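You operate a simulated robot arm through the tools that you are given. There is no shell and no other tool. Be economical: measure what you need, move in short steps, check, and stop when the job is done.

Carry out the task below with a simulated two-armed robot. There is one attempt and no reset: what you move stays moved.

Task
Shut the oak frame's buttons and let the reel's cord out for hanging it.
Fine: weight off onto the felt; hold the reel while you turn its knob.

Only the result counts: the job must be done as asked and must still hold three seconds after the hand-in. Knocking over, shifting, dropping, spilling or breaking anything else fails it.

Robot
Two 6-joint arms with two-finger parallel grippers on one trunk, on a base that drives. Base frame: it is fixed to the floor where the robot stands at the start and does not move with it; the origin is under the middle of the robot, x ahead of it, y to its left, z up. Units: m, rad, N and s.
The left shoulder is at the start at [0.06, 0.187, 1.222], the right one opposite. With the tool pointing down near the work surface each hand reaches from about 0.1 to 0.6 m from the robot's upright axis, wherever it stands, measured 20 degrees to its own side. Places, roughly: green felt [0.5, 0.1, 0.9]; copper button [0.5, 0.1, 0.9]; black button [0.5, -0.1, 0.9]; reel knob [0.4, 0.4, 1]. Payload 1.57 kg a hand.
Tool frame (each hand has its own): the origin (TCP) lies between the finger pads and is the grasp point; the fingertips stand 0.03 m ahead of it; z points along the fingers, y is the line along which they close. Largest opening 0.11 m; finger width 0.024, thickness 0.012; the body of the gripper, 0.048 by 0.112 m, starts 0.078 m behind the TCP.
Orientation is that of the tool frame in the base frame, as a unit quaternion [x, y, z, w]. With the fingers straight down and closing along the base's y, the tool's x points along the base's -x, its y along +y and its z along -z.

Tools
- The arms move only by the tool servo_tool. It takes "left_targets", "right_targets" or both (then of equal length, played together; a hand with none holds still); each is a list of rows, each a list of 7 numbers: the shift along the base's x, y, z in m, then the turn, a rotation vector about the base's x, y, z in rad, then the gripper command, from -1 (shut) to 1 (fully open), values between in proportion. In form: [[dx, dy, dz, wx, wy, wz, gripper], ...]. A call has 1 to 10 rows; each row shifts and turns the commanded pose from where the row before left it. A row lasts 0.2 s, in which the tool goes at most 0.05 m and 0.15 rad; a call with a longer step from one row to the next is refused whole, and so is a gripper value outside its range. A pose out of reach is approached as far as the arm can. The call stops where the force on the tool passes 40 N (or 10 N more than at its start, if that is more) or the arm is blocked; 0.2 s more then pass. Each finger travels about 0.153 m/s and halts on what it meets, pressing with about 42 N; the grip force reading is that of the motor and also rises with nothing between the fingers. The clock runs only during rows and for 0.2 s after the last one: add rows that do not move to give the fingers time. The reply holds the time, the measured pose of the TCP, the force on the tool along the base axes, the opening and the grip force, in the units named above and with some noise.
- Cameras (640 x 400 px; columns grow to the right, rows downward): "scene" is now at [0.0117, 0.0129, 1.7646]; the picture's right is [0.16, -0.99, 0.00], its down [-0.80, -0.13, -0.58] and it looks along [0.58, 0.09, -0.81] (base axes); focal length 280 px, centre (320, 200). "left" rides on the left gripper at [0.07, -0.016, -0.141] in its tool frame; the picture's right is [0.23, 0.97, 0.00], its down [-0.86, 0.20, -0.48] and it looks along [-0.47, 0.11, 0.88] (tool axes); focal length 222 px, centre (320, 200). "right" rides on the right gripper at [0.07, 0.016, -0.141] in its tool frame; the picture's right is [-0.23, 0.97, 0.00], its down [-0.86, -0.20, -0.48] and it looks along [-0.47, -0.11, 0.88] (tool axes); focal length 222 px, centre (320, 200). There is no depth. A picture from a camera that has moved, and an enlarged one, comes with that camera's place and axes in the base frame and with its lens. The place of the scene camera against the robot may be out by one fixed shift of up to 0.012 m in any direction.
- snapshot(camera): a new picture of that camera. It takes no simulated time.
- lift_body(by): slides the trunk up (or, below 0, down) by that many m; the arms and the scene camera ride with it, the base frame stays. It gives what a move gives, with no picture.
- roll_base(legs): drives the robot by 1 to 6 legs, each [ahead, left, turn to the left] in m, m and rad, along the robot's own axes; the way and the turn of a leg run together, so that a leg with both is an arc; at most 1.5 m and 3.142 rad a leg. The arms and the cameras ride along, it lands a little off, and it stops where it bumps. It gives what a move gives.
- turn_head(pan, tilt): turns the head with the scene camera to pan (to the left, within 1.501 rad either way) and tilt (down, from -0.506 to 1.204), counted from straight ahead of the robot. It gives what a move gives.
- zoom(camera, box): a new picture of the part [left, top, right, bottom] of that camera's present view, enlarged. It takes no simulated time.
- job_done(): hands the job in; it is judged then, once.

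Work in short steps. Places have to be worked out from the pictures, the camera data and where the tool is seen: move nearer, look again, correct. Check each grasp and each placing, and mend what went wrong. You have 120 turns and 108 pictures in all, those below and enlarged ones among them. Open the grippers and draw the arms clear of the work before you hand the job in, unless the task says otherwise; then end with one line.

The tools are called after "Emit:" as a command line: name --argument value ..., lists and objects as JSON in quotes. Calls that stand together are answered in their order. servo_tool: Moves the arms, as the interface text tells. Its arguments: {"type":"object","properties":{"left_targets":{"type":"array","items":{"type":"array","items":{"type":"number"}}},"right_targets":{"type":"array","items":{"type":"array","items":{"type":"number"}}}},"required":[]} The other tools are called the same way: lift_body (by) slides the trunk up or down; roll_base (legs) drives the base; turn_head (pan, tilt) turns the head that bears the scene camera; snapshot (camera) takes a picture; zoom (camera, box) takes an enlarged picture of a part of a camera's view; job_done () hands the job in.

At the start:

```text
t: 0.0
left_tool_pos: [0.4235, 0.2963, 1.2595]
left_ee_rot: [0.001, 1.0, 0.0, 0.0]
left_ft_force: [0.4, 0.6, -0.4]
left_gripper_width: 0.11
left_finger_force: 0.1
right_tool_pos: [0.4048, -0.0344, 1.2699]
right_ee_rot: [0.0, 1.0, 0.0, 0.0]
right_ft_force: [-0.2, -0.7, 0.0]
right_gripper_width: 0.1103
right_finger_force: 0.0
trunk travel left (down, up): [-0.85, 0.14]
robot x, y, heading: [-0.0013, -0.001, -0.002]
head pan, tilt: [0.162, 0.948]
```

scene: 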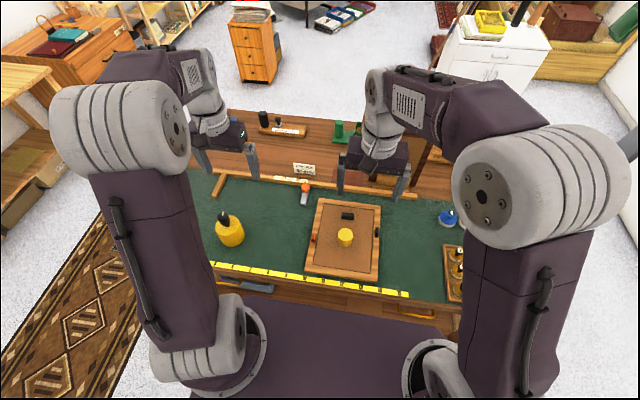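
right: 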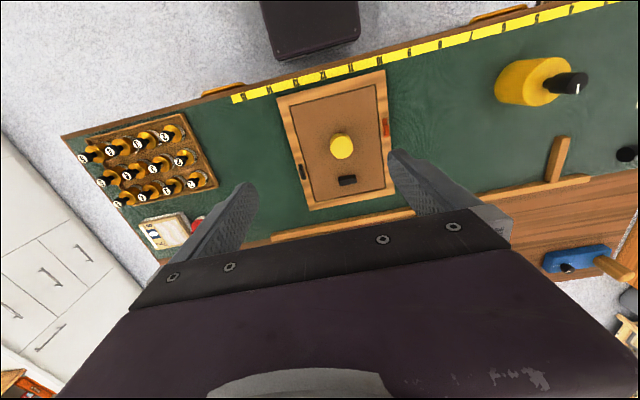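
left: 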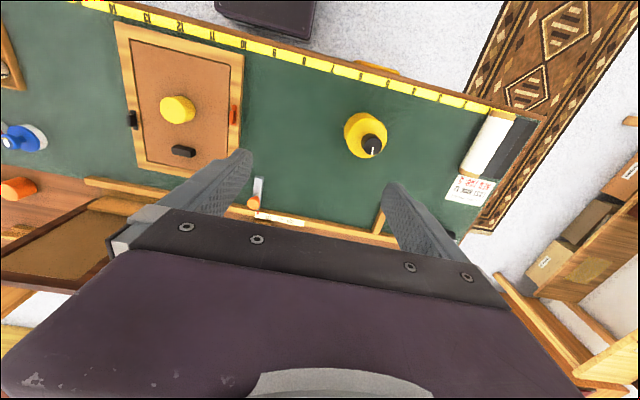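

The frame lies in the middle with a yellow weight on it, and a yellow reel with a black knob stands at the left. I'll take closer looks at both.

Emit:
zoom --camera "scene" --box '[290, 180, 410, 290]'

Emit:
zoom --camera "left" --box '[100, 10, 260, 180]'

Emit:
zoom --camera "scene" --box '[190, 160, 320, 270]'

Emit:
zoom --camera "left" --box '[310, 80, 530, 220]'

Emit:
zoom --camera "right" --box '[270, 60, 400, 220]'

```text
3.64 times, centred on (350, 235) of scene
camera zoom: at [0.0117, 0.0129, 1.7646], right [0.16, -0.99, 0.0], down [-0.8, -0.13, -0.58], along [0.58, 0.09, -0.81], focal length 1019 px, centre (211, 73)
```

zoom: 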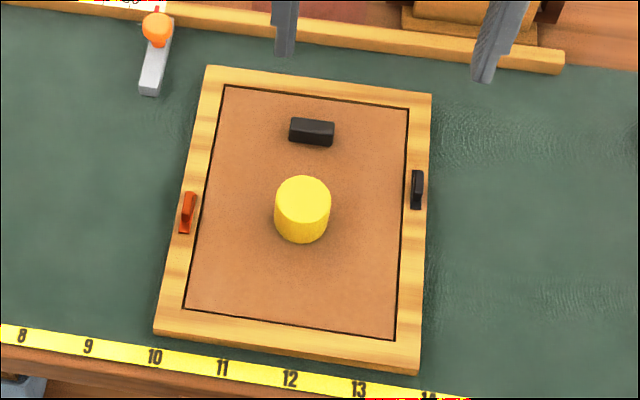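

```text
2.35 times, centred on (180, 95) of left
camera zoom: at [0.3538, 0.2798, 1.3991], right [-0.23, 0.97, 0.0], down [0.85, 0.2, 0.48], along [0.47, 0.11, -0.88], focal length 523 px, centre (649, 447)
```

zoom: 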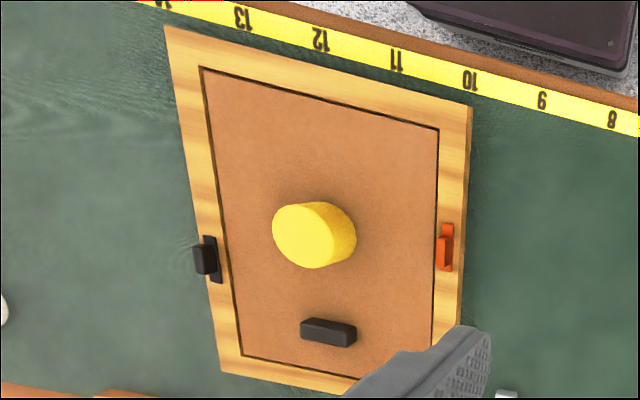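

```text
3.64 times, centred on (255, 215) of scene
camera zoom: at [0.0117, 0.0129, 1.7646], right [0.16, -0.99, 0.0], down [-0.8, -0.13, -0.58], along [0.58, 0.09, -0.81], focal length 1019 px, centre (556, 146)
```

zoom: 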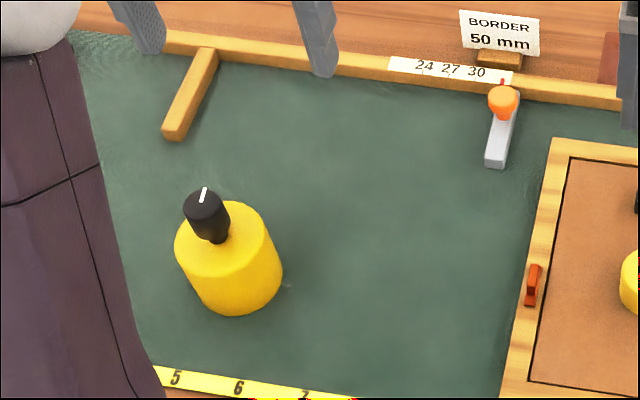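

```text
2.86 times, centred on (420, 150) of left
camera zoom: at [0.3538, 0.2798, 1.3991], right [-0.23, 0.97, 0.0], down [0.85, 0.2, 0.48], along [0.47, 0.11, -0.88], focal length 635 px, centre (34, 343)
```

zoom: 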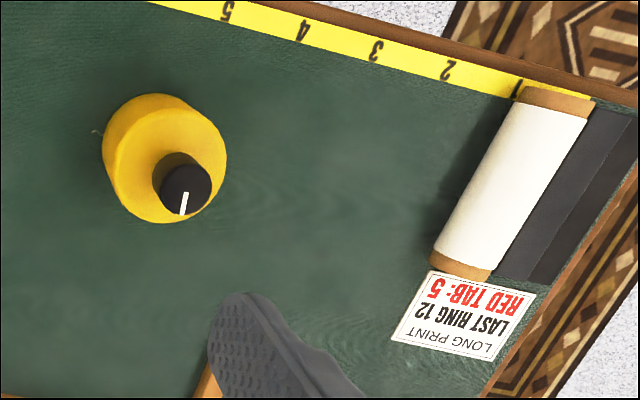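

```text
2.50 times, centred on (335, 140) of right
camera zoom: at [0.3345, -0.0163, 1.4112], right [0.23, 0.97, 0.0], down [0.86, -0.2, 0.48], along [0.47, -0.11, -0.88], focal length 555 px, centre (282, 350)
```

zoom: 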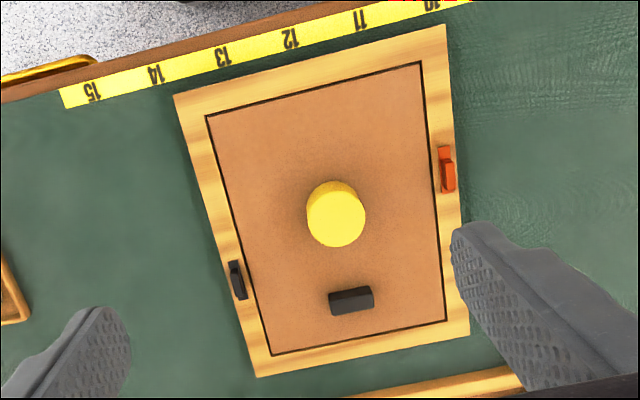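

The weight sits at about (0.475, 0.0), copper button near (0.476, 0.108), black near (0.536, -0.113). I look at the rest of the bench for labels and details.

Emit:
zoom --camera "scene" --box '[240, 90, 400, 200]'

Emit:
zoom --camera "right" --box '[470, 30, 640, 200]'

Emit:
zoom --camera "right" --box '[50, 100, 220, 260]'

Emit:
zoom --camera "left" --box '[330, 100, 400, 170]'

```text
3.64 times, centred on (320, 145) of scene
camera zoom: at [0.0117, 0.0129, 1.7646], right [0.16, -0.99, 0.0], down [-0.8, -0.13, -0.58], along [0.58, 0.09, -0.81], focal length 1019 px, centre (320, 400)
```

zoom: 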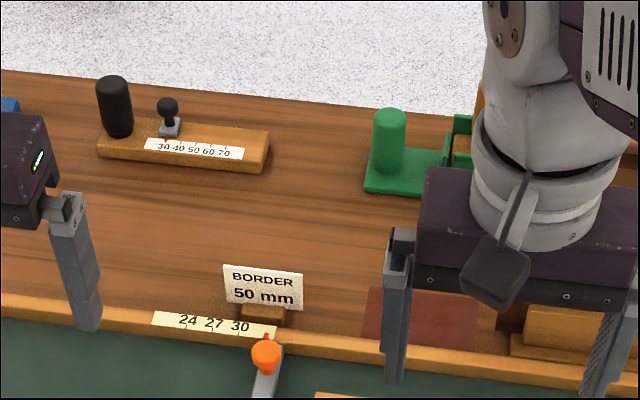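

```text
2.35 times, centred on (555, 115) of right
camera zoom: at [0.3345, -0.0163, 1.4112], right [0.23, 0.97, 0.0], down [0.86, -0.2, 0.48], along [0.47, -0.11, -0.88], focal length 523 px, centre (-233, 400)
```

zoom: 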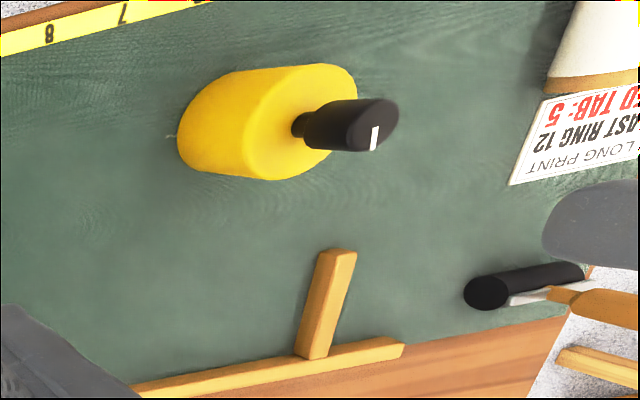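

```text
2.50 times, centred on (135, 180) of right
camera zoom: at [0.3345, -0.0163, 1.4112], right [0.23, 0.97, 0.0], down [0.86, -0.2, 0.48], along [0.47, -0.11, -0.88], focal length 555 px, centre (782, 250)
```

zoom: 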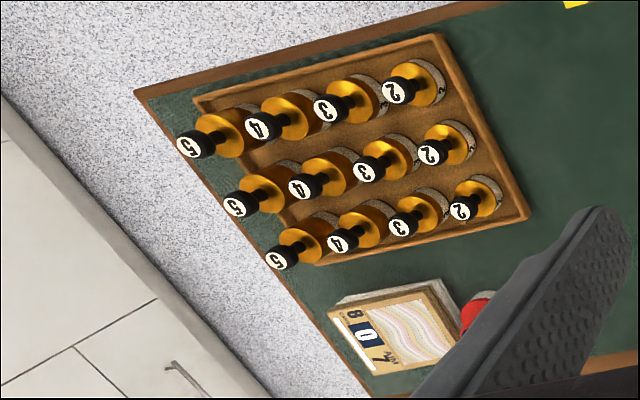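

```text
5.71 times, centred on (365, 135) of left
camera zoom: at [0.3538, 0.2798, 1.3991], right [-0.23, 0.97, 0.0], down [0.85, 0.2, 0.48], along [0.47, 0.11, -0.88], focal length 1269 px, centre (63, 571)
```

zoom: 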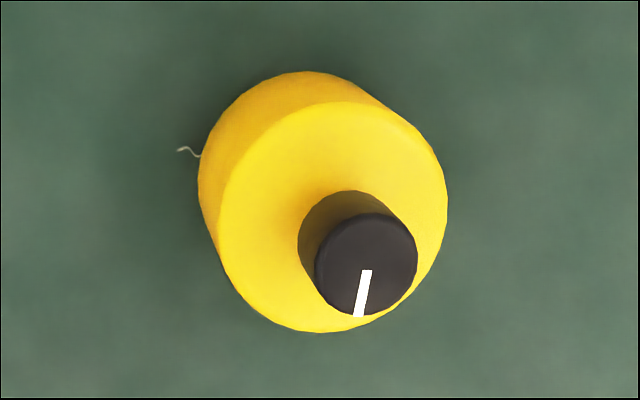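

The reel's knob top is near (0.434, 0.392, 1.02), and a short cord end shows on the frame side. I bring the right hand lower over the frame to see the weight and buttons.

Emit:
servo_tool --right_targets '[[0.015, 0.008, -0.04, 0, 0, 0, 1], [0.015, 0.008, -0.04, 0, 0, 0, 1], [0.015, 0.008, -0.04, 0, 0, 0, 1], [0.01, 0.008, -0.04, 0, 0, 0, 1], [0, 0, 0, 0, 0, 0, 1]]'

Emit:
snapshot --camera "right"

Emit:
snapshot --camera "scene"

```text
t: 1.2
left_tool_pos: [0.4232, 0.2963, 1.2589]
left_ee_rot: [0.0, 1.0, 0.0, 0.001]
left_ft_force: [-0.1, 0.2, 0.1]
left_gripper_width: 0.11
left_finger_force: 0.2
right_tool_pos: [0.4594, -0.0007, 1.1084]
right_ee_rot: [0.0, 1.0, 0.0, 0.0]
right_ft_force: [-0.2, 0.8, 0.7]
right_gripper_width: 0.1101
right_finger_force: 0.0
trunk travel left (down, up): [-0.85, 0.14]
robot x, y, heading: [-0.0042, -0.0017, 0.002]
head pan, tilt: [0.162, 0.948]
```

```text
95 pictures are left
camera right: at [0.389, 0.0154, 1.2502], right [0.23, 0.97, 0.0], down [0.85, -0.2, 0.48], along [0.47, -0.11, -0.88], focal length 222 px, centre (320, 200)
```

right: 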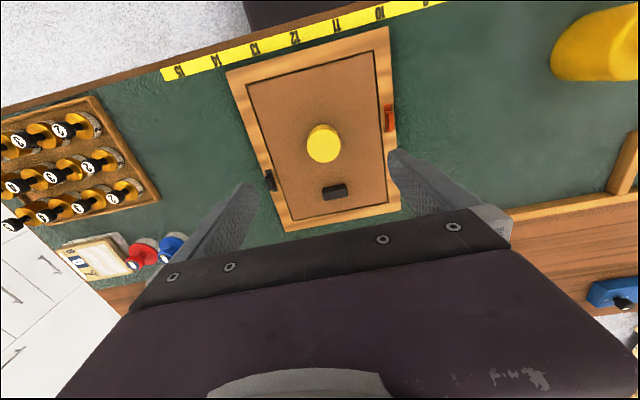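

```text
94 pictures are left
camera scene: at [0.0114, 0.0129, 1.7646], right [0.16, -0.99, 0.0], down [-0.8, -0.13, -0.58], along [0.58, 0.09, -0.81], focal length 280 px, centre (320, 200)
```

scene: 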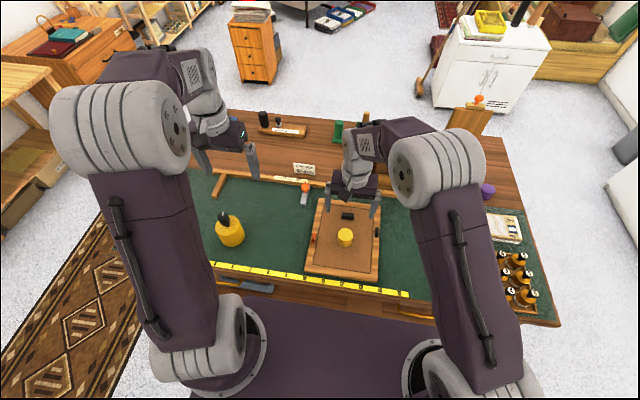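

Emit:
zoom --camera "right" --box '[225, 60, 415, 230]'

```text
2.35 times, centred on (320, 145) of right
camera zoom: at [0.389, 0.0154, 1.2502], right [0.23, 0.97, 0.0], down [0.85, -0.2, 0.48], along [0.47, -0.11, -0.88], focal length 523 px, centre (320, 329)
```

zoom: 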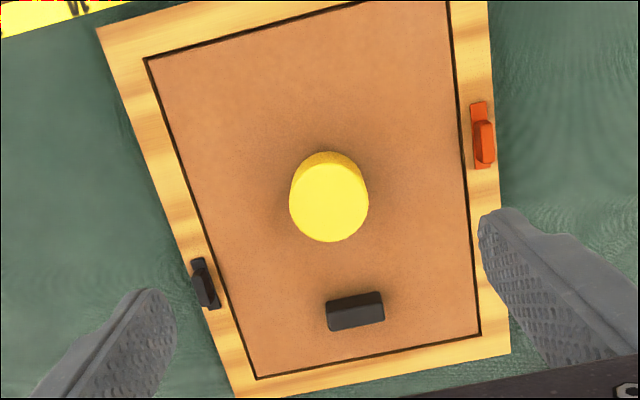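

The weight's axis comes out at about (0.482, 0.0). I lower around it and check before going to grip height.

Emit:
servo_tool --right_targets '[[0.007, 0, -0.04, 0, 0, 0, 1], [0.007, 0, -0.04, 0, 0, 0, 1], [0.007, 0, -0.04, 0, 0, 0, 1], [0, 0, -0.035, 0, 0, 0, 1], [0, 0, 0, 0, 0, 0, 1]]'

Emit:
snapshot --camera "right"

Emit:
zoom --camera "scene" --box '[290, 180, 410, 290]'

```text
t: 2.4
left_tool_pos: [0.4239, 0.2963, 1.2595]
left_ee_rot: [0.0, 1.0, 0.0, 0.001]
left_ft_force: [-0.2, -0.3, 0.5]
left_gripper_width: 0.1101
left_finger_force: 0.1
right_tool_pos: [0.48, -0.0018, 0.9553]
right_ee_rot: [0.0, 1.0, -0.001, 0.0]
right_ft_force: [0.5, -0.5, 0.6]
right_gripper_width: 0.1099
right_finger_force: 0.1
trunk travel left (down, up): [-0.85, 0.14]
robot x, y, heading: [-0.0013, -0.0001, 0.002]
head pan, tilt: [0.162, 0.948]
```

```text
92 pictures are left
camera right: at [0.4092, 0.0156, 1.0956], right [0.23, 0.97, 0.0], down [0.86, -0.2, 0.48], along [0.47, -0.11, -0.88], focal length 222 px, centre (320, 200)
```

right: 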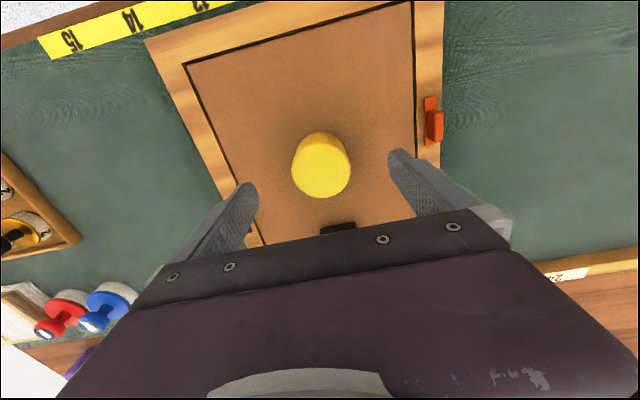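

```text
3.64 times, centred on (350, 235) of scene
camera zoom: at [0.0115, 0.013, 1.7646], right [0.16, -0.99, 0.0], down [-0.8, -0.13, -0.58], along [0.58, 0.09, -0.81], focal length 1019 px, centre (211, 73)
```

zoom: 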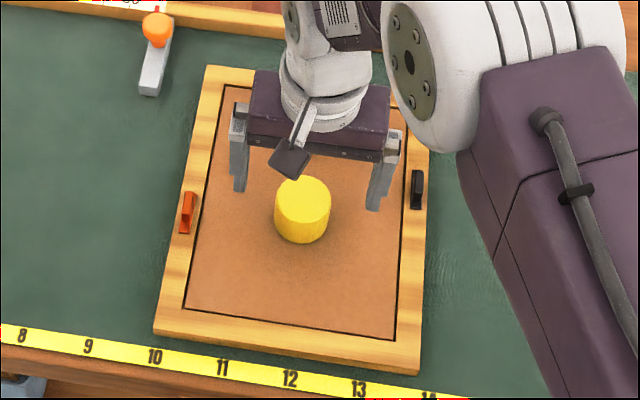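

The hand is centred on the weight, whose top is at about z 0.91. I go down to TCP 0.913 and close.

Emit:
servo_tool --right_targets '[[0, 0.001, -0.021, 0, 0, 0, 1], [0, 0, -0.021, 0, 0, 0, 1], [0, 0, 0, 0, 0, 0, -1], [0, 0, 0, 0, 0, 0, -1], [0, 0, 0, 0, 0, 0, -1]]'

Emit:
snapshot --camera "right"

```text
t: 3.6
left_tool_pos: [0.4244, 0.2963, 1.2589]
left_ee_rot: [-0.001, 1.0, 0.001, 0.001]
left_ft_force: [0.0, 0.3, 0.2]
left_gripper_width: 0.1101
left_finger_force: 0.0
right_tool_pos: [0.4791, 0.0003, 0.913]
right_ee_rot: [0.0, 1.0, 0.0, 0.0]
right_ft_force: [1.1, 0.5, 0.3]
right_gripper_width: 0.0514
right_finger_force: 41.8
trunk travel left (down, up): [-0.85, 0.14]
robot x, y, heading: [0.0003, 0.0028, -0.0]
head pan, tilt: [0.162, 0.948]
```

```text
90 pictures are left
camera right: at [0.4103, 0.0166, 1.0536], right [0.23, 0.97, 0.0], down [0.86, -0.2, 0.48], along [0.47, -0.11, -0.88], focal length 222 px, centre (320, 200)
```

right: 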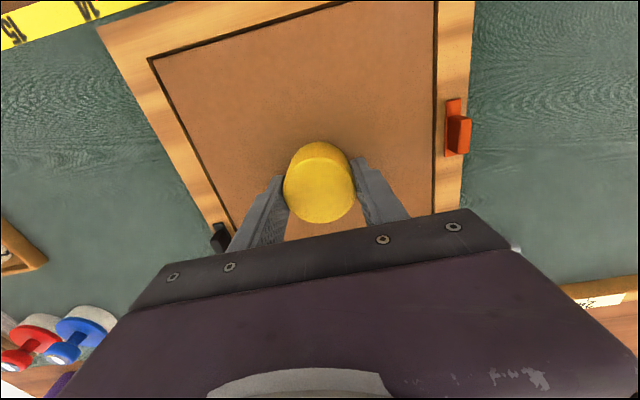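

Gripped at 51 mm. I lift it straight up and carry it to free felt right of the frame.

Emit:
servo_tool --right_targets '[[0, 0, 0.015, 0, 0, 0, -1], [0, 0, 0.03, 0, 0, 0, -1], [0, 0, 0.03, 0, 0, 0, -1], [0, -0.02, 0, 0, 0, 0, -1], [0, -0.04, 0, 0, 0, 0, -1], [-0.005, -0.045, 0, 0, 0, 0, -1], [-0.005, -0.045, 0, 0, 0, 0, -1], [-0.005, -0.045, 0, 0, 0, 0, -1], [-0.005, -0.035, 0, 0, 0, 0, -1], [0, 0, 0, 0, 0, 0, -1]]'

Emit:
snapshot --camera "right"

Emit:
snapshot --camera "scene"

```text
t: 5.8
left_tool_pos: [0.4257, 0.2969, 1.259]
left_ee_rot: [0.0, 1.0, -0.001, 0.0]
left_ft_force: [-0.6, 0.6, -0.1]
left_gripper_width: 0.1098
left_finger_force: 0.0
right_tool_pos: [0.4609, -0.231, 0.9875]
right_ee_rot: [0.0, 1.0, -0.001, 0.0]
right_ft_force: [-0.5, -0.5, -6.7]
right_gripper_width: 0.0514
right_finger_force: 42.0
trunk travel left (down, up): [-0.85, 0.14]
robot x, y, heading: [0.0021, 0.0025, -0.003]
head pan, tilt: [0.162, 0.948]
```

```text
89 pictures are left
camera right: at [0.3914, -0.214, 1.1287], right [0.23, 0.97, 0.0], down [0.86, -0.2, 0.48], along [0.47, -0.11, -0.88], focal length 222 px, centre (320, 200)
```

right: 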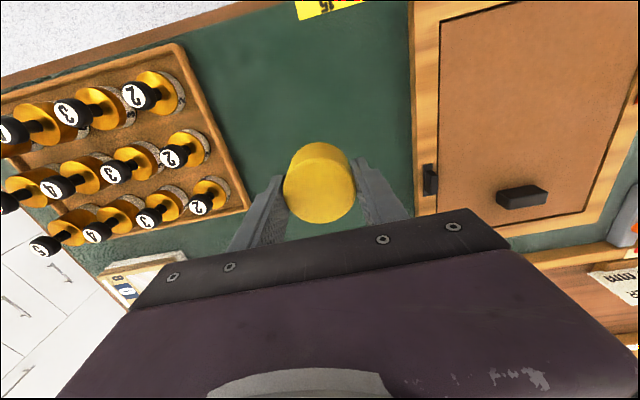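

```text
88 pictures are left
camera scene: at [0.0128, 0.0134, 1.7646], right [0.16, -0.99, 0.0], down [-0.8, -0.13, -0.58], along [0.57, 0.09, -0.81], focal length 280 px, centre (320, 200)
```

scene: 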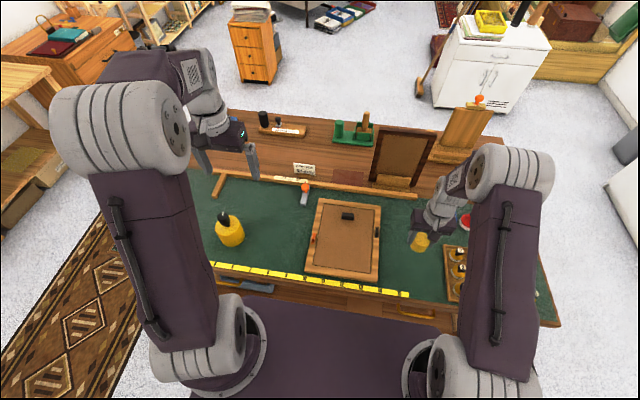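

The weight is held over clear felt between the frame and the tray. I lower it, in small steps near the end.

Emit:
servo_tool --right_targets '[[0, 0, -0.04, 0, 0, 0, -1], [0, 0, -0.035, 0, 0, 0, -1], [0, 0, -0.006, 0, 0, 0, -1], [0, 0, -0.004, 0, 0, 0, -1]]'

```text
t: 6.8
left_tool_pos: [0.4237, 0.2954, 1.2586]
left_ee_rot: [0.0, 1.0, 0.0, 0.0]
left_ft_force: [0.1, 0.4, -0.6]
left_gripper_width: 0.1098
left_finger_force: 0.0
right_tool_pos: [0.4605, -0.23, 0.901]
right_ee_rot: [0.0, 1.0, 0.0, -0.001]
right_ft_force: [0.4, -0.2, -6.1]
right_gripper_width: 0.0515
right_finger_force: 41.8
trunk travel left (down, up): [-0.85, 0.14]
robot x, y, heading: [-0.0009, -0.002, 0.002]
head pan, tilt: [0.162, 0.948]
```

Still hanging free (6 N of weight), so I go on down in small steps.

Emit:
servo_tool --right_targets '[[0, 0, -0.003, 0, 0, 0, -1], [0, 0, -0.003, 0, 0, 0, -1], [0, 0, 0, 0, 0, 0, -1]]'

```text
t: 7.6
left_tool_pos: [0.4245, 0.2955, 1.259]
left_ee_rot: [-0.001, 1.0, 0.0, 0.0]
left_ft_force: [0.0, 0.5, 0.2]
left_gripper_width: 0.1098
left_finger_force: 0.1
right_tool_pos: [0.4607, -0.2299, 0.8972]
right_ee_rot: [-0.001, 1.0, 0.0, 0.0]
right_ft_force: [0.6, 0.5, -6.0]
right_gripper_width: 0.0514
right_finger_force: 42.2
trunk travel left (down, up): [-0.85, 0.14]
robot x, y, heading: [-0.0013, 0.0025, 0.004]
head pan, tilt: [0.162, 0.948]
```

Emit:
servo_tool --right_targets '[[0, 0, -0.002, 0, 0, 0, -1], [0, 0, -0.002, 0, 0, 0, -1], [0, 0, -0.001, 0, 0, 0, -1], [0, 0, 0, 0, 0, 0, -1]]'

Emit:
snapshot --camera "right"

```text
t: 8.6
left_tool_pos: [0.4219, 0.2961, 1.259]
left_ee_rot: [0.001, 1.0, -0.001, 0.002]
left_ft_force: [-0.1, 0.2, -0.3]
left_gripper_width: 0.1101
left_finger_force: 0.1
right_tool_pos: [0.4612, -0.2305, 0.8935]
right_ee_rot: [0.0, 1.0, 0.0, 0.002]
right_ft_force: [2.3, -2.6, 16.4]
right_gripper_width: 0.0516
right_finger_force: 42.1
trunk travel left (down, up): [-0.85, 0.14]
robot x, y, heading: [0.0043, -0.0015, 0.001]
head pan, tilt: [0.162, 0.948]
```

```text
87 pictures are left
camera right: at [0.39, -0.2133, 1.0345], right [0.23, 0.97, 0.0], down [0.85, -0.2, 0.48], along [0.47, -0.11, -0.88], focal length 222 px, centre (320, 200)
```

right: 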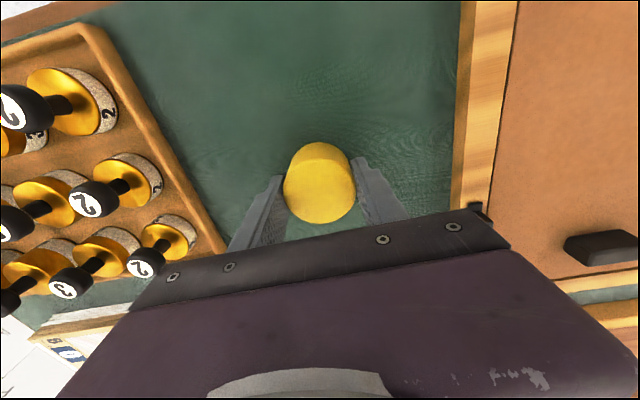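

It is down on the felt (force reversed to +16 N). I ease off, release and raise the hand.

Emit:
servo_tool --right_targets '[[0, 0, 0.0015, 0, 0, 0, -1], [0, 0, 0, 0, 0, 0, 0.4], [0, 0, 0, 0, 0, 0, 0.4], [0, 0, 0.03, 0, 0, 0, 0.4], [0, 0, 0.05, 0, 0, 0, 0.4], [0, 0, 0.05, 0, 0, 0, 0.4], [0, 0, 0, 0, 0, 0, 0.4]]'

Emit:
snapshot --camera "right"

Emit:
zoom --camera "scene" --box '[290, 190, 400, 290]'

```text
t: 10.2
left_tool_pos: [0.4247, 0.2962, 1.258]
left_ee_rot: [-0.001, 1.0, 0.0, 0.001]
left_ft_force: [-0.3, -0.4, -0.6]
left_gripper_width: 0.1097
left_finger_force: 0.1
right_tool_pos: [0.4618, -0.2298, 1.0246]
right_ee_rot: [0.0, 1.0, 0.001, 0.0]
right_ft_force: [-0.1, 0.6, -0.4]
right_gripper_width: 0.0773
right_finger_force: 0.2
trunk travel left (down, up): [-0.85, 0.14]
robot x, y, heading: [-0.0047, -0.0015, 0.001]
head pan, tilt: [0.162, 0.948]
```

```text
86 pictures are left
camera right: at [0.391, -0.2136, 1.1659], right [0.23, 0.97, 0.0], down [0.86, -0.2, 0.48], along [0.47, -0.11, -0.88], focal length 222 px, centre (320, 200)
```

right: 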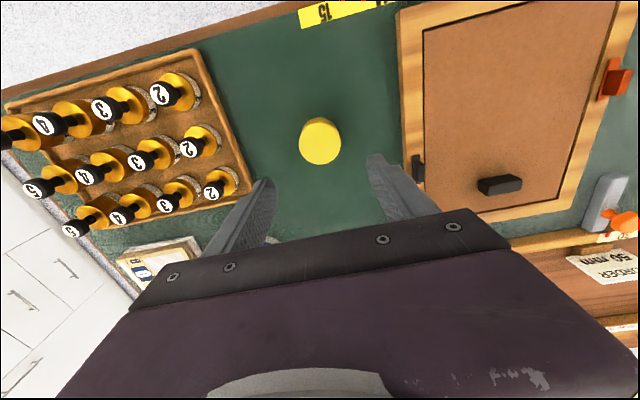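

```text
4.00 times, centred on (345, 240) of scene
camera zoom: at [0.0126, 0.0125, 1.7646], right [0.16, -0.99, 0.0], down [-0.8, -0.13, -0.58], along [0.58, 0.09, -0.81], focal length 1120 px, centre (220, 40)
```

zoom: 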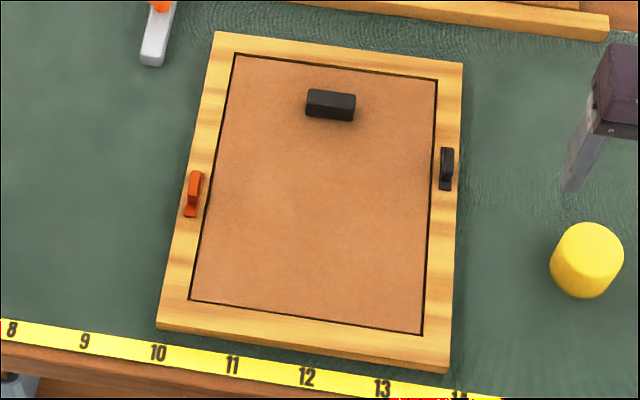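

The weight stands upright on the felt. Now I move the right hand to look closely at the black button.

Emit:
servo_tool --right_targets '[[0, 0.045, -0.01, 0, 0, 0, 0.4], [0, 0.045, -0.01, 0, 0, 0, 0.4], [0, 0.046, -0.02, 0, 0, 0, 0.4], [0, 0, 0, 0, 0, 0, 0.4]]'

Emit:
zoom --camera "right" --box '[220, 90, 420, 215]'

Emit:
snapshot --camera "right"

```text
refused: row 3 steps farther than a row can; nothing moved
```

```text
3.20 times, centred on (320, 152) of right
camera zoom: at [0.391, -0.2136, 1.1659], right [0.23, 0.97, 0.0], down [0.86, -0.2, 0.48], along [0.47, -0.11, -0.88], focal length 711 px, centre (320, 352)
```

zoom: 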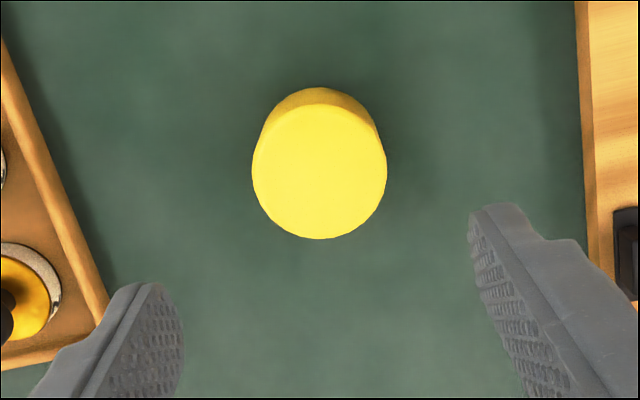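

```text
83 pictures are left
camera right: at [0.391, -0.2136, 1.1659], right [0.23, 0.97, 0.0], down [0.86, -0.2, 0.48], along [0.47, -0.11, -0.88], focal length 222 px, centre (320, 200)
```

right: 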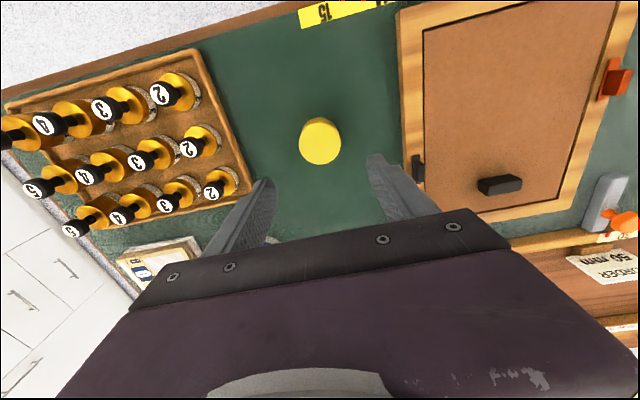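

That row was too long, so I split it up. The hand goes over the black button.

Emit:
servo_tool --right_targets '[[0, 0.035, -0.01, 0, 0, 0, 0.4], [0, 0.035, -0.01, 0, 0, 0, 0.4], [0, 0.035, -0.01, 0, 0, 0, 0.4], [0, 0.031, -0.01, 0, 0, 0, 0.4], [0, 0, 0, 0, 0, 0, 0.4]]'

Emit:
zoom --camera "right" --box '[220, 90, 420, 215]'

```text
t: 11.4
left_tool_pos: [0.4247, 0.2958, 1.2589]
left_ee_rot: [0.0, 1.0, -0.001, 0.001]
left_ft_force: [1.3, -0.3, -0.7]
left_gripper_width: 0.11
left_finger_force: 0.0
right_tool_pos: [0.4604, -0.093, 0.984]
right_ee_rot: [0.0, 1.0, 0.0, 0.0]
right_ft_force: [0.2, 0.7, 0.3]
right_gripper_width: 0.0769
right_finger_force: 0.0
trunk travel left (down, up): [-0.85, 0.14]
robot x, y, heading: [-0.0043, -0.0007, -0.004]
head pan, tilt: [0.162, 0.948]
```

```text
3.20 times, centred on (320, 152) of right
camera zoom: at [0.3906, -0.0772, 1.1253], right [0.23, 0.97, 0.0], down [0.86, -0.2, 0.48], along [0.47, -0.11, -0.88], focal length 711 px, centre (320, 352)
```

zoom: 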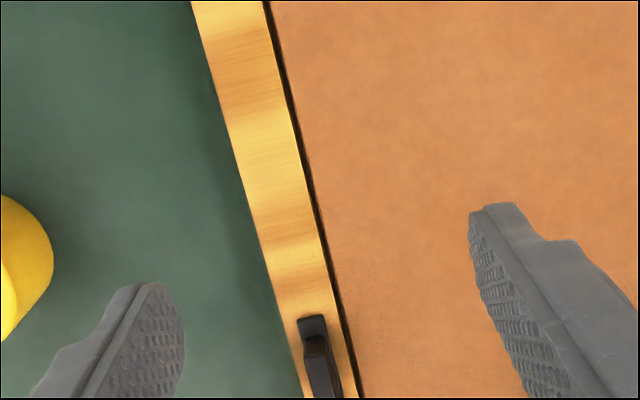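

The button sits further forward; I move 4.5 cm ahead and look again.

Emit:
servo_tool --right_targets '[[0.03, 0, 0, 0, 0, 0, 0.4], [0.025, 0, 0, 0, 0, 0, 0.4], [0, 0, 0, 0, 0, 0, 0.4]]'

Emit:
zoom --camera "right" --box '[260, 90, 400, 200]'

Emit:
zoom --camera "scene" --box '[360, 210, 400, 250]'

Emit:
zoom --camera "scene" --box '[295, 215, 335, 255]'

```text
t: 12.2
left_tool_pos: [0.4239, 0.296, 1.2591]
left_ee_rot: [0.0, 1.0, 0.0, 0.0]
left_ft_force: [0.2, 0.4, 0.0]
left_gripper_width: 0.1098
left_finger_force: 0.1
right_tool_pos: [0.5158, -0.093, 0.984]
right_ee_rot: [0.0, 1.0, 0.0, 0.001]
right_ft_force: [-0.2, 0.1, -0.2]
right_gripper_width: 0.0768
right_finger_force: 0.1
trunk travel left (down, up): [-0.85, 0.14]
robot x, y, heading: [0.0004, -0.0001, 0.006]
head pan, tilt: [0.162, 0.948]
```

```text
3.64 times, centred on (330, 145) of right
camera zoom: at [0.4452, -0.077, 1.1251], right [0.23, 0.97, 0.0], down [0.86, -0.2, 0.48], along [0.47, -0.11, -0.88], focal length 808 px, centre (284, 400)
```

zoom: 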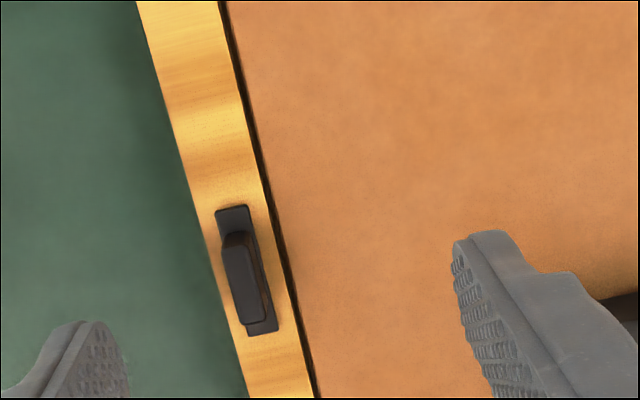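

```text
10.00 times, centred on (380, 230) of scene
camera zoom: at [0.0108, 0.0127, 1.7646], right [0.16, -0.99, 0.0], down [-0.8, -0.13, -0.58], along [0.58, 0.09, -0.81], focal length 2801 px, centre (-280, -100)
```

zoom: 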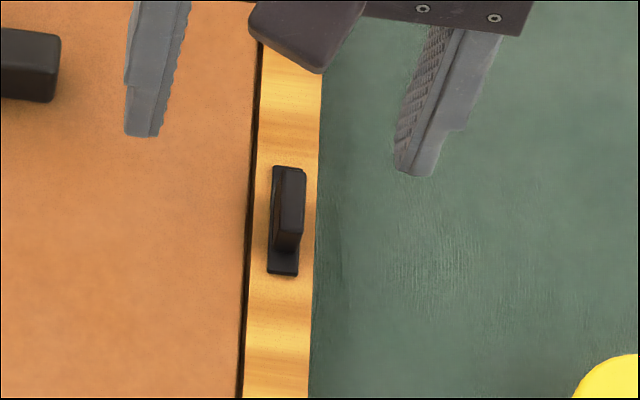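

```text
10.00 times, centred on (315, 235) of scene
camera zoom: at [0.0108, 0.0127, 1.7646], right [0.16, -0.99, 0.0], down [-0.8, -0.13, -0.58], along [0.58, 0.09, -0.81], focal length 2801 px, centre (370, -150)
```

zoom: 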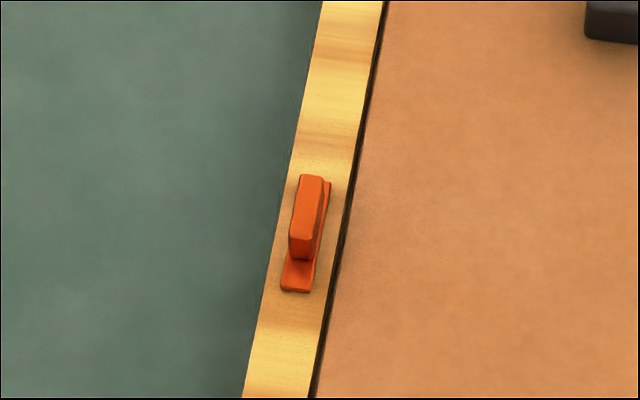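

The button is a flat plate (~42 mm) with an upright fin at its middle, centred about (0.528, -0.1085), fin along x. I move above it with fingers partly closed, then look.

Emit:
servo_tool --right_targets '[[0.012, -0.0155, 0, 0, 0, 0, -0.2], [0, 0, -0.03, 0, 0, 0, -0.2], [0, 0, -0.015, 0, 0, 0, -0.2], [0, 0, 0, 0, 0, 0, -0.2]]'

Emit:
zoom --camera "right" --box '[250, 110, 390, 210]'

Emit:
zoom --camera "scene" --box '[350, 200, 410, 250]'

```text
t: 13.2
left_tool_pos: [0.4242, 0.2962, 1.2592]
left_ee_rot: [0.0, 1.0, 0.0, 0.001]
left_ft_force: [0.0, 0.0, 0.0]
left_gripper_width: 0.11
left_finger_force: 0.1
right_tool_pos: [0.5271, -0.1077, 0.9382]
right_ee_rot: [-0.001, 1.0, 0.001, 0.0]
right_ft_force: [-0.1, -0.5, -0.6]
right_gripper_width: 0.0439
right_finger_force: 0.0
trunk travel left (down, up): [-0.85, 0.14]
robot x, y, heading: [-0.0008, 0.0016, 0.001]
head pan, tilt: [0.162, 0.948]
```

```text
4.00 times, centred on (320, 160) of right
camera zoom: at [0.4573, -0.0922, 1.0795], right [0.23, 0.97, 0.0], down [0.86, -0.2, 0.48], along [0.47, -0.11, -0.88], focal length 888 px, centre (320, 360)
```

zoom: 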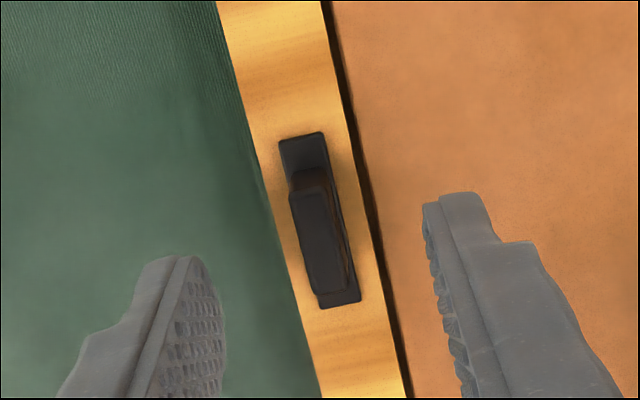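

```text
8.00 times, centred on (380, 225) of scene
camera zoom: at [0.0117, 0.0125, 1.7646], right [0.16, -0.99, 0.0], down [-0.8, -0.13, -0.58], along [0.58, 0.09, -0.81], focal length 2241 px, centre (-160, 0)
```

zoom: 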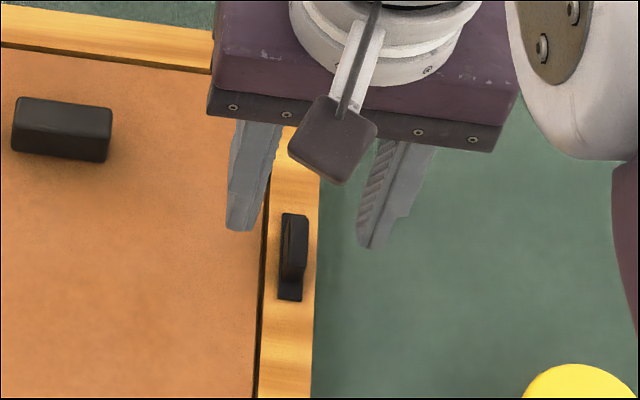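

Fin centre about (0.527, -0.1085), top about z 0.896. I lower so the fingertips are at 0.881 and close on the fin.

Emit:
servo_tool --right_targets '[[0.001, -0.0008, -0.015, 0, 0, 0, -0.2], [0, 0, -0.012, 0, 0, 0, -0.2], [0, 0, 0, 0, 0, 0, -0.2], [0, 0, 0, 0, 0, 0, -1], [0, 0, 0, 0, 0, 0, -1]]'

Emit:
zoom --camera "right" --box '[250, 110, 390, 210]'

```text
t: 14.4
left_tool_pos: [0.4243, 0.297, 1.2587]
left_ee_rot: [-0.001, 1.0, 0.0, 0.0]
left_ft_force: [0.9, 1.3, 0.2]
left_gripper_width: 0.1101
left_finger_force: 0.1
right_tool_pos: [0.5294, -0.1087, 0.911]
right_ee_rot: [0.0, 1.0, 0.0, 0.0]
right_ft_force: [-0.5, 1.3, -0.2]
right_gripper_width: 0.0087
right_finger_force: 26.7
trunk travel left (down, up): [-0.85, 0.14]
robot x, y, heading: [-0.0017, 0.0017, -0.002]
head pan, tilt: [0.162, 0.948]
```

```text
4.00 times, centred on (320, 160) of right
camera zoom: at [0.4585, -0.093, 1.0521], right [0.23, 0.97, 0.0], down [0.86, -0.2, 0.48], along [0.47, -0.11, -0.88], focal length 888 px, centre (320, 360)
```

zoom: 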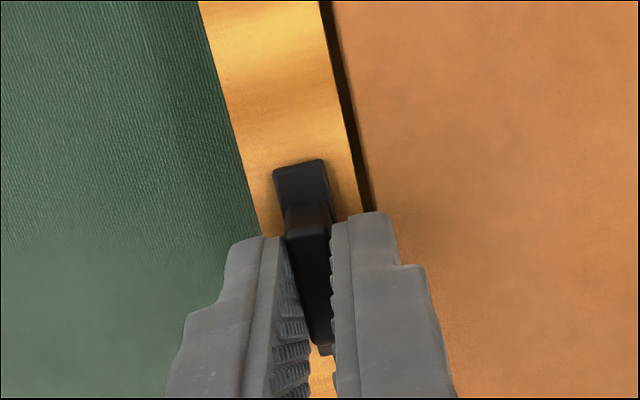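

Gripped at 8.7 mm with little side force. I turn the button a little counter-clockwise and watch the force.

Emit:
servo_tool --right_targets '[[0, 0, 0, 0, 0, 0, -1], [0, 0, 0, 0, 0, 0.1, -1], [0, 0, 0, 0, 0, 0.1, -1], [0, 0, 0, 0, 0, 0.1, -1], [0, 0, 0, 0, 0, 0, -1]]'

Emit:
zoom --camera "right" --box '[250, 110, 390, 210]'

Emit:
zoom --camera "scene" --box '[290, 190, 410, 290]'

```text
t: 15.6
left_tool_pos: [0.4247, 0.2963, 1.2592]
left_ee_rot: [0.0, 1.0, 0.0, 0.0]
left_ft_force: [-0.5, -0.5, 0.3]
left_gripper_width: 0.1097
left_finger_force: 0.2
right_tool_pos: [0.5281, -0.1104, 0.9121]
right_ee_rot: [-0.151, 0.989, 0.0, 0.0]
right_ft_force: [0.2, -0.2, 0.3]
right_gripper_width: 0.0082
right_finger_force: 27.3
trunk travel left (down, up): [-0.85, 0.14]
robot x, y, heading: [-0.0012, -0.0011, 0.001]
head pan, tilt: [0.162, 0.948]
```

```text
4.00 times, centred on (320, 160) of right
camera zoom: at [0.4568, -0.1154, 1.0522], right [-0.07, 1.0, 0.0], down [0.88, 0.06, 0.48], along [0.48, 0.03, -0.88], focal length 888 px, centre (320, 360)
```

zoom: 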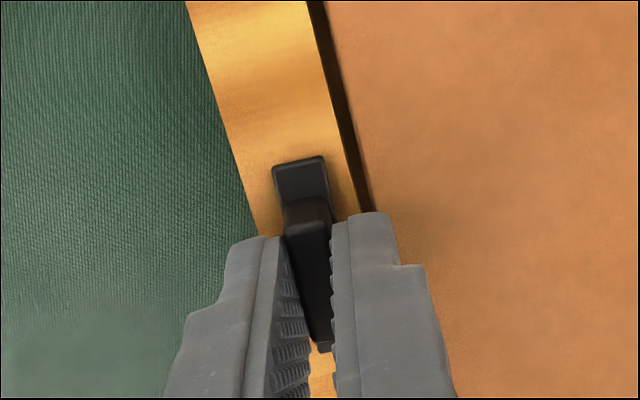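

```text
4.00 times, centred on (350, 240) of scene
camera zoom: at [0.0121, 0.0125, 1.7646], right [0.16, -0.99, 0.0], down [-0.8, -0.13, -0.58], along [0.58, 0.09, -0.81], focal length 1120 px, centre (200, 40)
```

zoom: 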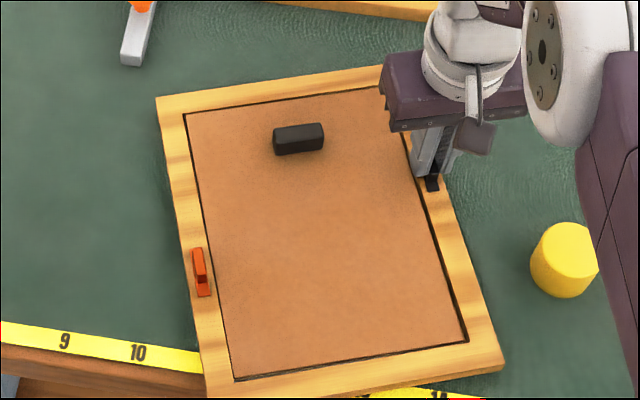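

The whole frame swung with the button instead of the button turning. I turn back by the same angle and check that the frame returns.

Emit:
servo_tool --right_targets '[[0, 0, 0, 0, 0, -0.1, -1], [0, 0, 0, 0, 0, -0.1, -1], [0, 0, 0, 0, 0, -0.1, -1], [0, 0, 0, 0, 0, 0, -1]]'

Emit:
zoom --camera "scene" --box '[290, 190, 410, 290]'

```text
t: 16.6
left_tool_pos: [0.424, 0.2954, 1.259]
left_ee_rot: [0.001, 1.0, 0.0, 0.0]
left_ft_force: [-0.2, 0.3, -0.4]
left_gripper_width: 0.1101
left_finger_force: 0.1
right_tool_pos: [0.5269, -0.1097, 0.9117]
right_ee_rot: [0.001, 1.0, 0.0, 0.0]
right_ft_force: [-0.5, 0.4, -0.2]
right_gripper_width: 0.0083
right_finger_force: 27.1
trunk travel left (down, up): [-0.85, 0.14]
robot x, y, heading: [-0.0023, 0.0007, 0.002]
head pan, tilt: [0.162, 0.948]
```

```text
4.00 times, centred on (350, 240) of scene
camera zoom: at [0.0122, 0.013, 1.7646], right [0.16, -0.99, 0.0], down [-0.8, -0.13, -0.58], along [0.58, 0.09, -0.81], focal length 1120 px, centre (200, 40)
```

zoom: 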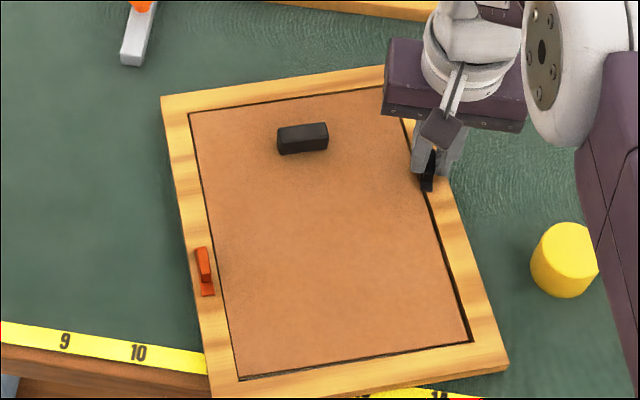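

Useful: the frame stayed put (still swung by ~0.3 rad) while the button turned clockwise relative to it, so it shuts clockwise. I continue clockwise.

Emit:
servo_tool --right_targets '[[0, 0, 0, 0, 0, -0.13, -1], [0, 0, 0, 0, 0, -0.13, -1], [0, 0, 0, 0, 0, -0.13, -1], [0, 0, 0, 0, 0, -0.13, -1], [0, 0, 0, 0, 0, 0, -1]]'

Emit:
zoom --camera "scene" --box '[290, 190, 410, 290]'

Emit:
zoom --camera "right" --box '[250, 110, 390, 210]'

```text
t: 17.8
left_tool_pos: [0.4251, 0.2965, 1.2582]
left_ee_rot: [0.0, 1.0, 0.0, 0.001]
left_ft_force: [0.2, 0.6, -0.7]
left_gripper_width: 0.1099
left_finger_force: 0.1
right_tool_pos: [0.5283, -0.11, 0.911]
right_ee_rot: [0.258, 0.966, 0.0, 0.001]
right_ft_force: [-0.7, 0.9, -1.3]
right_gripper_width: 0.0084
right_finger_force: 27.5
trunk travel left (down, up): [-0.85, 0.14]
robot x, y, heading: [0.0028, -0.0032, -0.0]
head pan, tilt: [0.162, 0.948]
```

```text
4.00 times, centred on (350, 240) of scene
camera zoom: at [0.0123, 0.013, 1.7646], right [0.16, -0.99, 0.0], down [-0.8, -0.13, -0.58], along [0.58, 0.09, -0.81], focal length 1120 px, centre (200, 40)
```

zoom: 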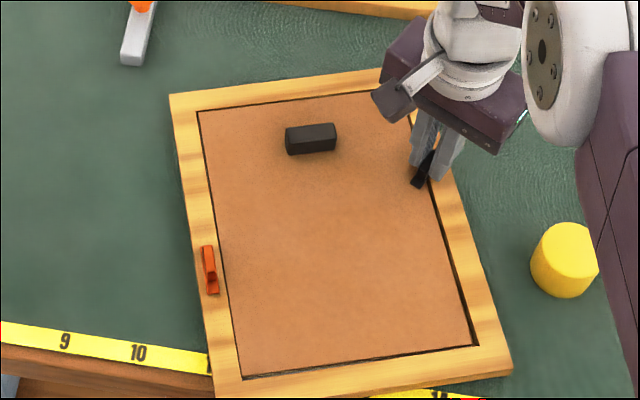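

```text
4.00 times, centred on (320, 160) of right
camera zoom: at [0.4762, -0.0608, 1.0526], right [0.68, 0.73, 0.0], down [0.64, -0.6, 0.48], along [0.35, -0.33, -0.88], focal length 888 px, centre (320, 360)
```

zoom: 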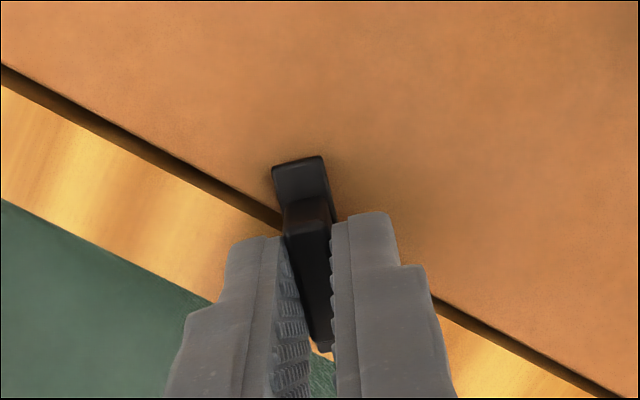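

The button is turning well onto the backing. I go on clockwise.

Emit:
servo_tool --right_targets '[[0, 0, 0, 0, 0, -0.13, -1], [0, 0, 0, 0, 0, -0.13, -1], [0, 0, 0, 0, 0, -0.13, -1], [0, 0, 0, 0, 0, -0.13, -1], [0, 0, 0, 0, 0, -0.13, -1], [0, 0, 0, 0, 0, 0, -1]]'

Emit:
zoom --camera "scene" --box '[290, 190, 410, 290]'

Emit:
zoom --camera "right" --box '[250, 110, 390, 210]'

```text
t: 19.2
left_tool_pos: [0.4232, 0.2957, 1.2596]
left_ee_rot: [0.0, 1.0, 0.0, 0.001]
left_ft_force: [-1.3, 0.0, 0.2]
left_gripper_width: 0.11
left_finger_force: 0.0
right_tool_pos: [0.5287, -0.1101, 0.911]
right_ee_rot: [0.552, 0.834, 0.001, 0.0]
right_ft_force: [1.6, -1.1, -0.6]
right_gripper_width: 0.0087
right_finger_force: 27.7
trunk travel left (down, up): [-0.85, 0.14]
robot x, y, heading: [-0.0002, -0.0023, 0.001]
head pan, tilt: [0.162, 0.948]
```

```text
4.00 times, centred on (350, 240) of scene
camera zoom: at [0.0124, 0.0126, 1.7646], right [0.16, -0.99, 0.0], down [-0.8, -0.13, -0.58], along [0.58, 0.09, -0.81], focal length 1120 px, centre (200, 40)
```

zoom: 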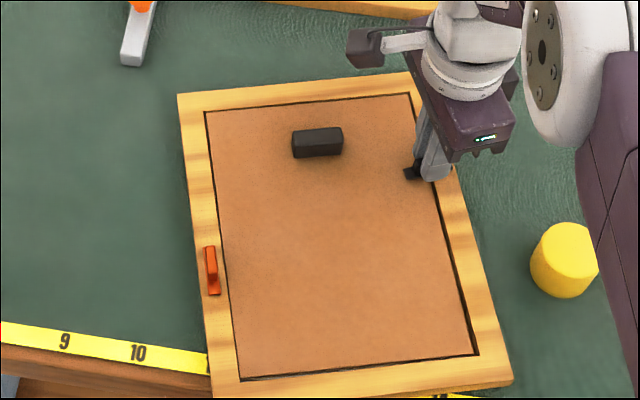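

```text
4.00 times, centred on (320, 160) of right
camera zoom: at [0.5168, -0.0395, 1.0523], right [0.99, 0.17, 0.0], down [0.15, -0.87, 0.48], along [0.08, -0.47, -0.88], focal length 888 px, centre (320, 360)
```

zoom: 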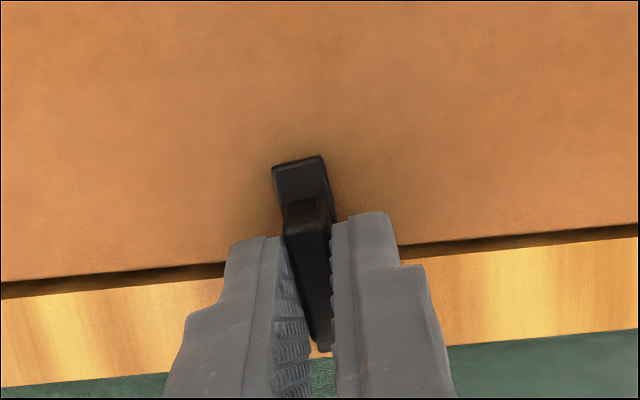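

Nearly square with the rail. I continue until the stop; past it the frame should swing back toward its first alignment.

Emit:
servo_tool --right_targets '[[0, 0, 0, 0, 0, -0.1, -1], [0, 0, 0, 0, 0, -0.1, -1], [0, 0, 0, 0, 0, -0.1, -1], [0, 0, 0, 0, 0, 0, -1]]'

Emit:
zoom --camera "scene" --box '[290, 190, 410, 290]'

Emit:
zoom --camera "right" --box '[250, 110, 390, 210]'

```text
t: 20.2
left_tool_pos: [0.4235, 0.2951, 1.2601]
left_ee_rot: [0.0, 1.0, -0.001, 0.001]
left_ft_force: [1.1, -0.6, 0.7]
left_gripper_width: 0.1102
left_finger_force: 0.0
right_tool_pos: [0.5283, -0.1102, 0.9119]
right_ee_rot: [0.672, 0.74, 0.0, 0.0]
right_ft_force: [-0.6, -0.4, 0.0]
right_gripper_width: 0.0087
right_finger_force: 27.0
trunk travel left (down, up): [-0.85, 0.14]
robot x, y, heading: [0.0011, -0.0009, 0.001]
head pan, tilt: [0.162, 0.948]
```

```text
4.00 times, centred on (350, 240) of scene
camera zoom: at [0.0119, 0.0129, 1.7646], right [0.16, -0.99, 0.0], down [-0.8, -0.13, -0.58], along [0.58, 0.09, -0.81], focal length 1120 px, centre (200, 40)
```

zoom: 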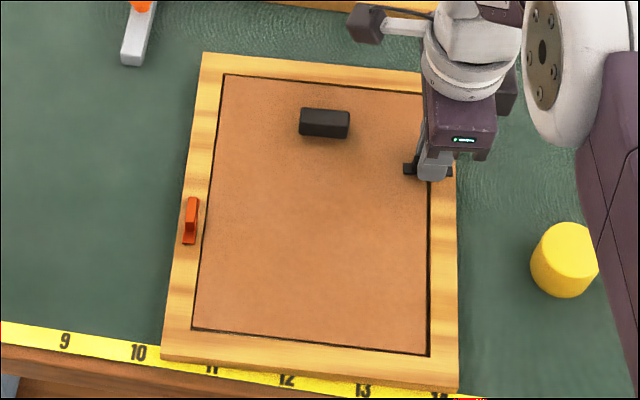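

```text
4.00 times, centred on (320, 160) of right
camera zoom: at [0.5378, -0.0391, 1.0523], right [0.99, -0.13, 0.0], down [-0.11, -0.87, 0.48], along [-0.06, -0.47, -0.88], focal length 888 px, centre (320, 360)
```

zoom: 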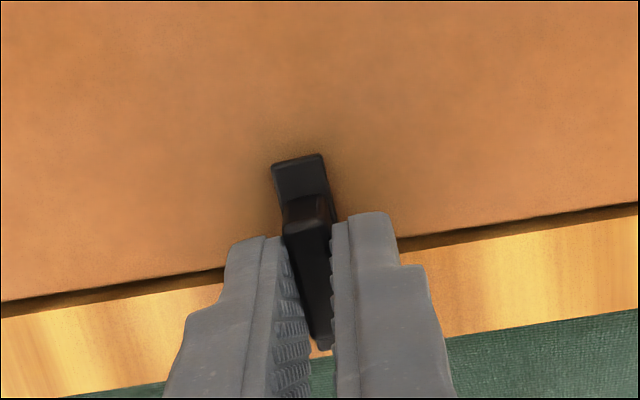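

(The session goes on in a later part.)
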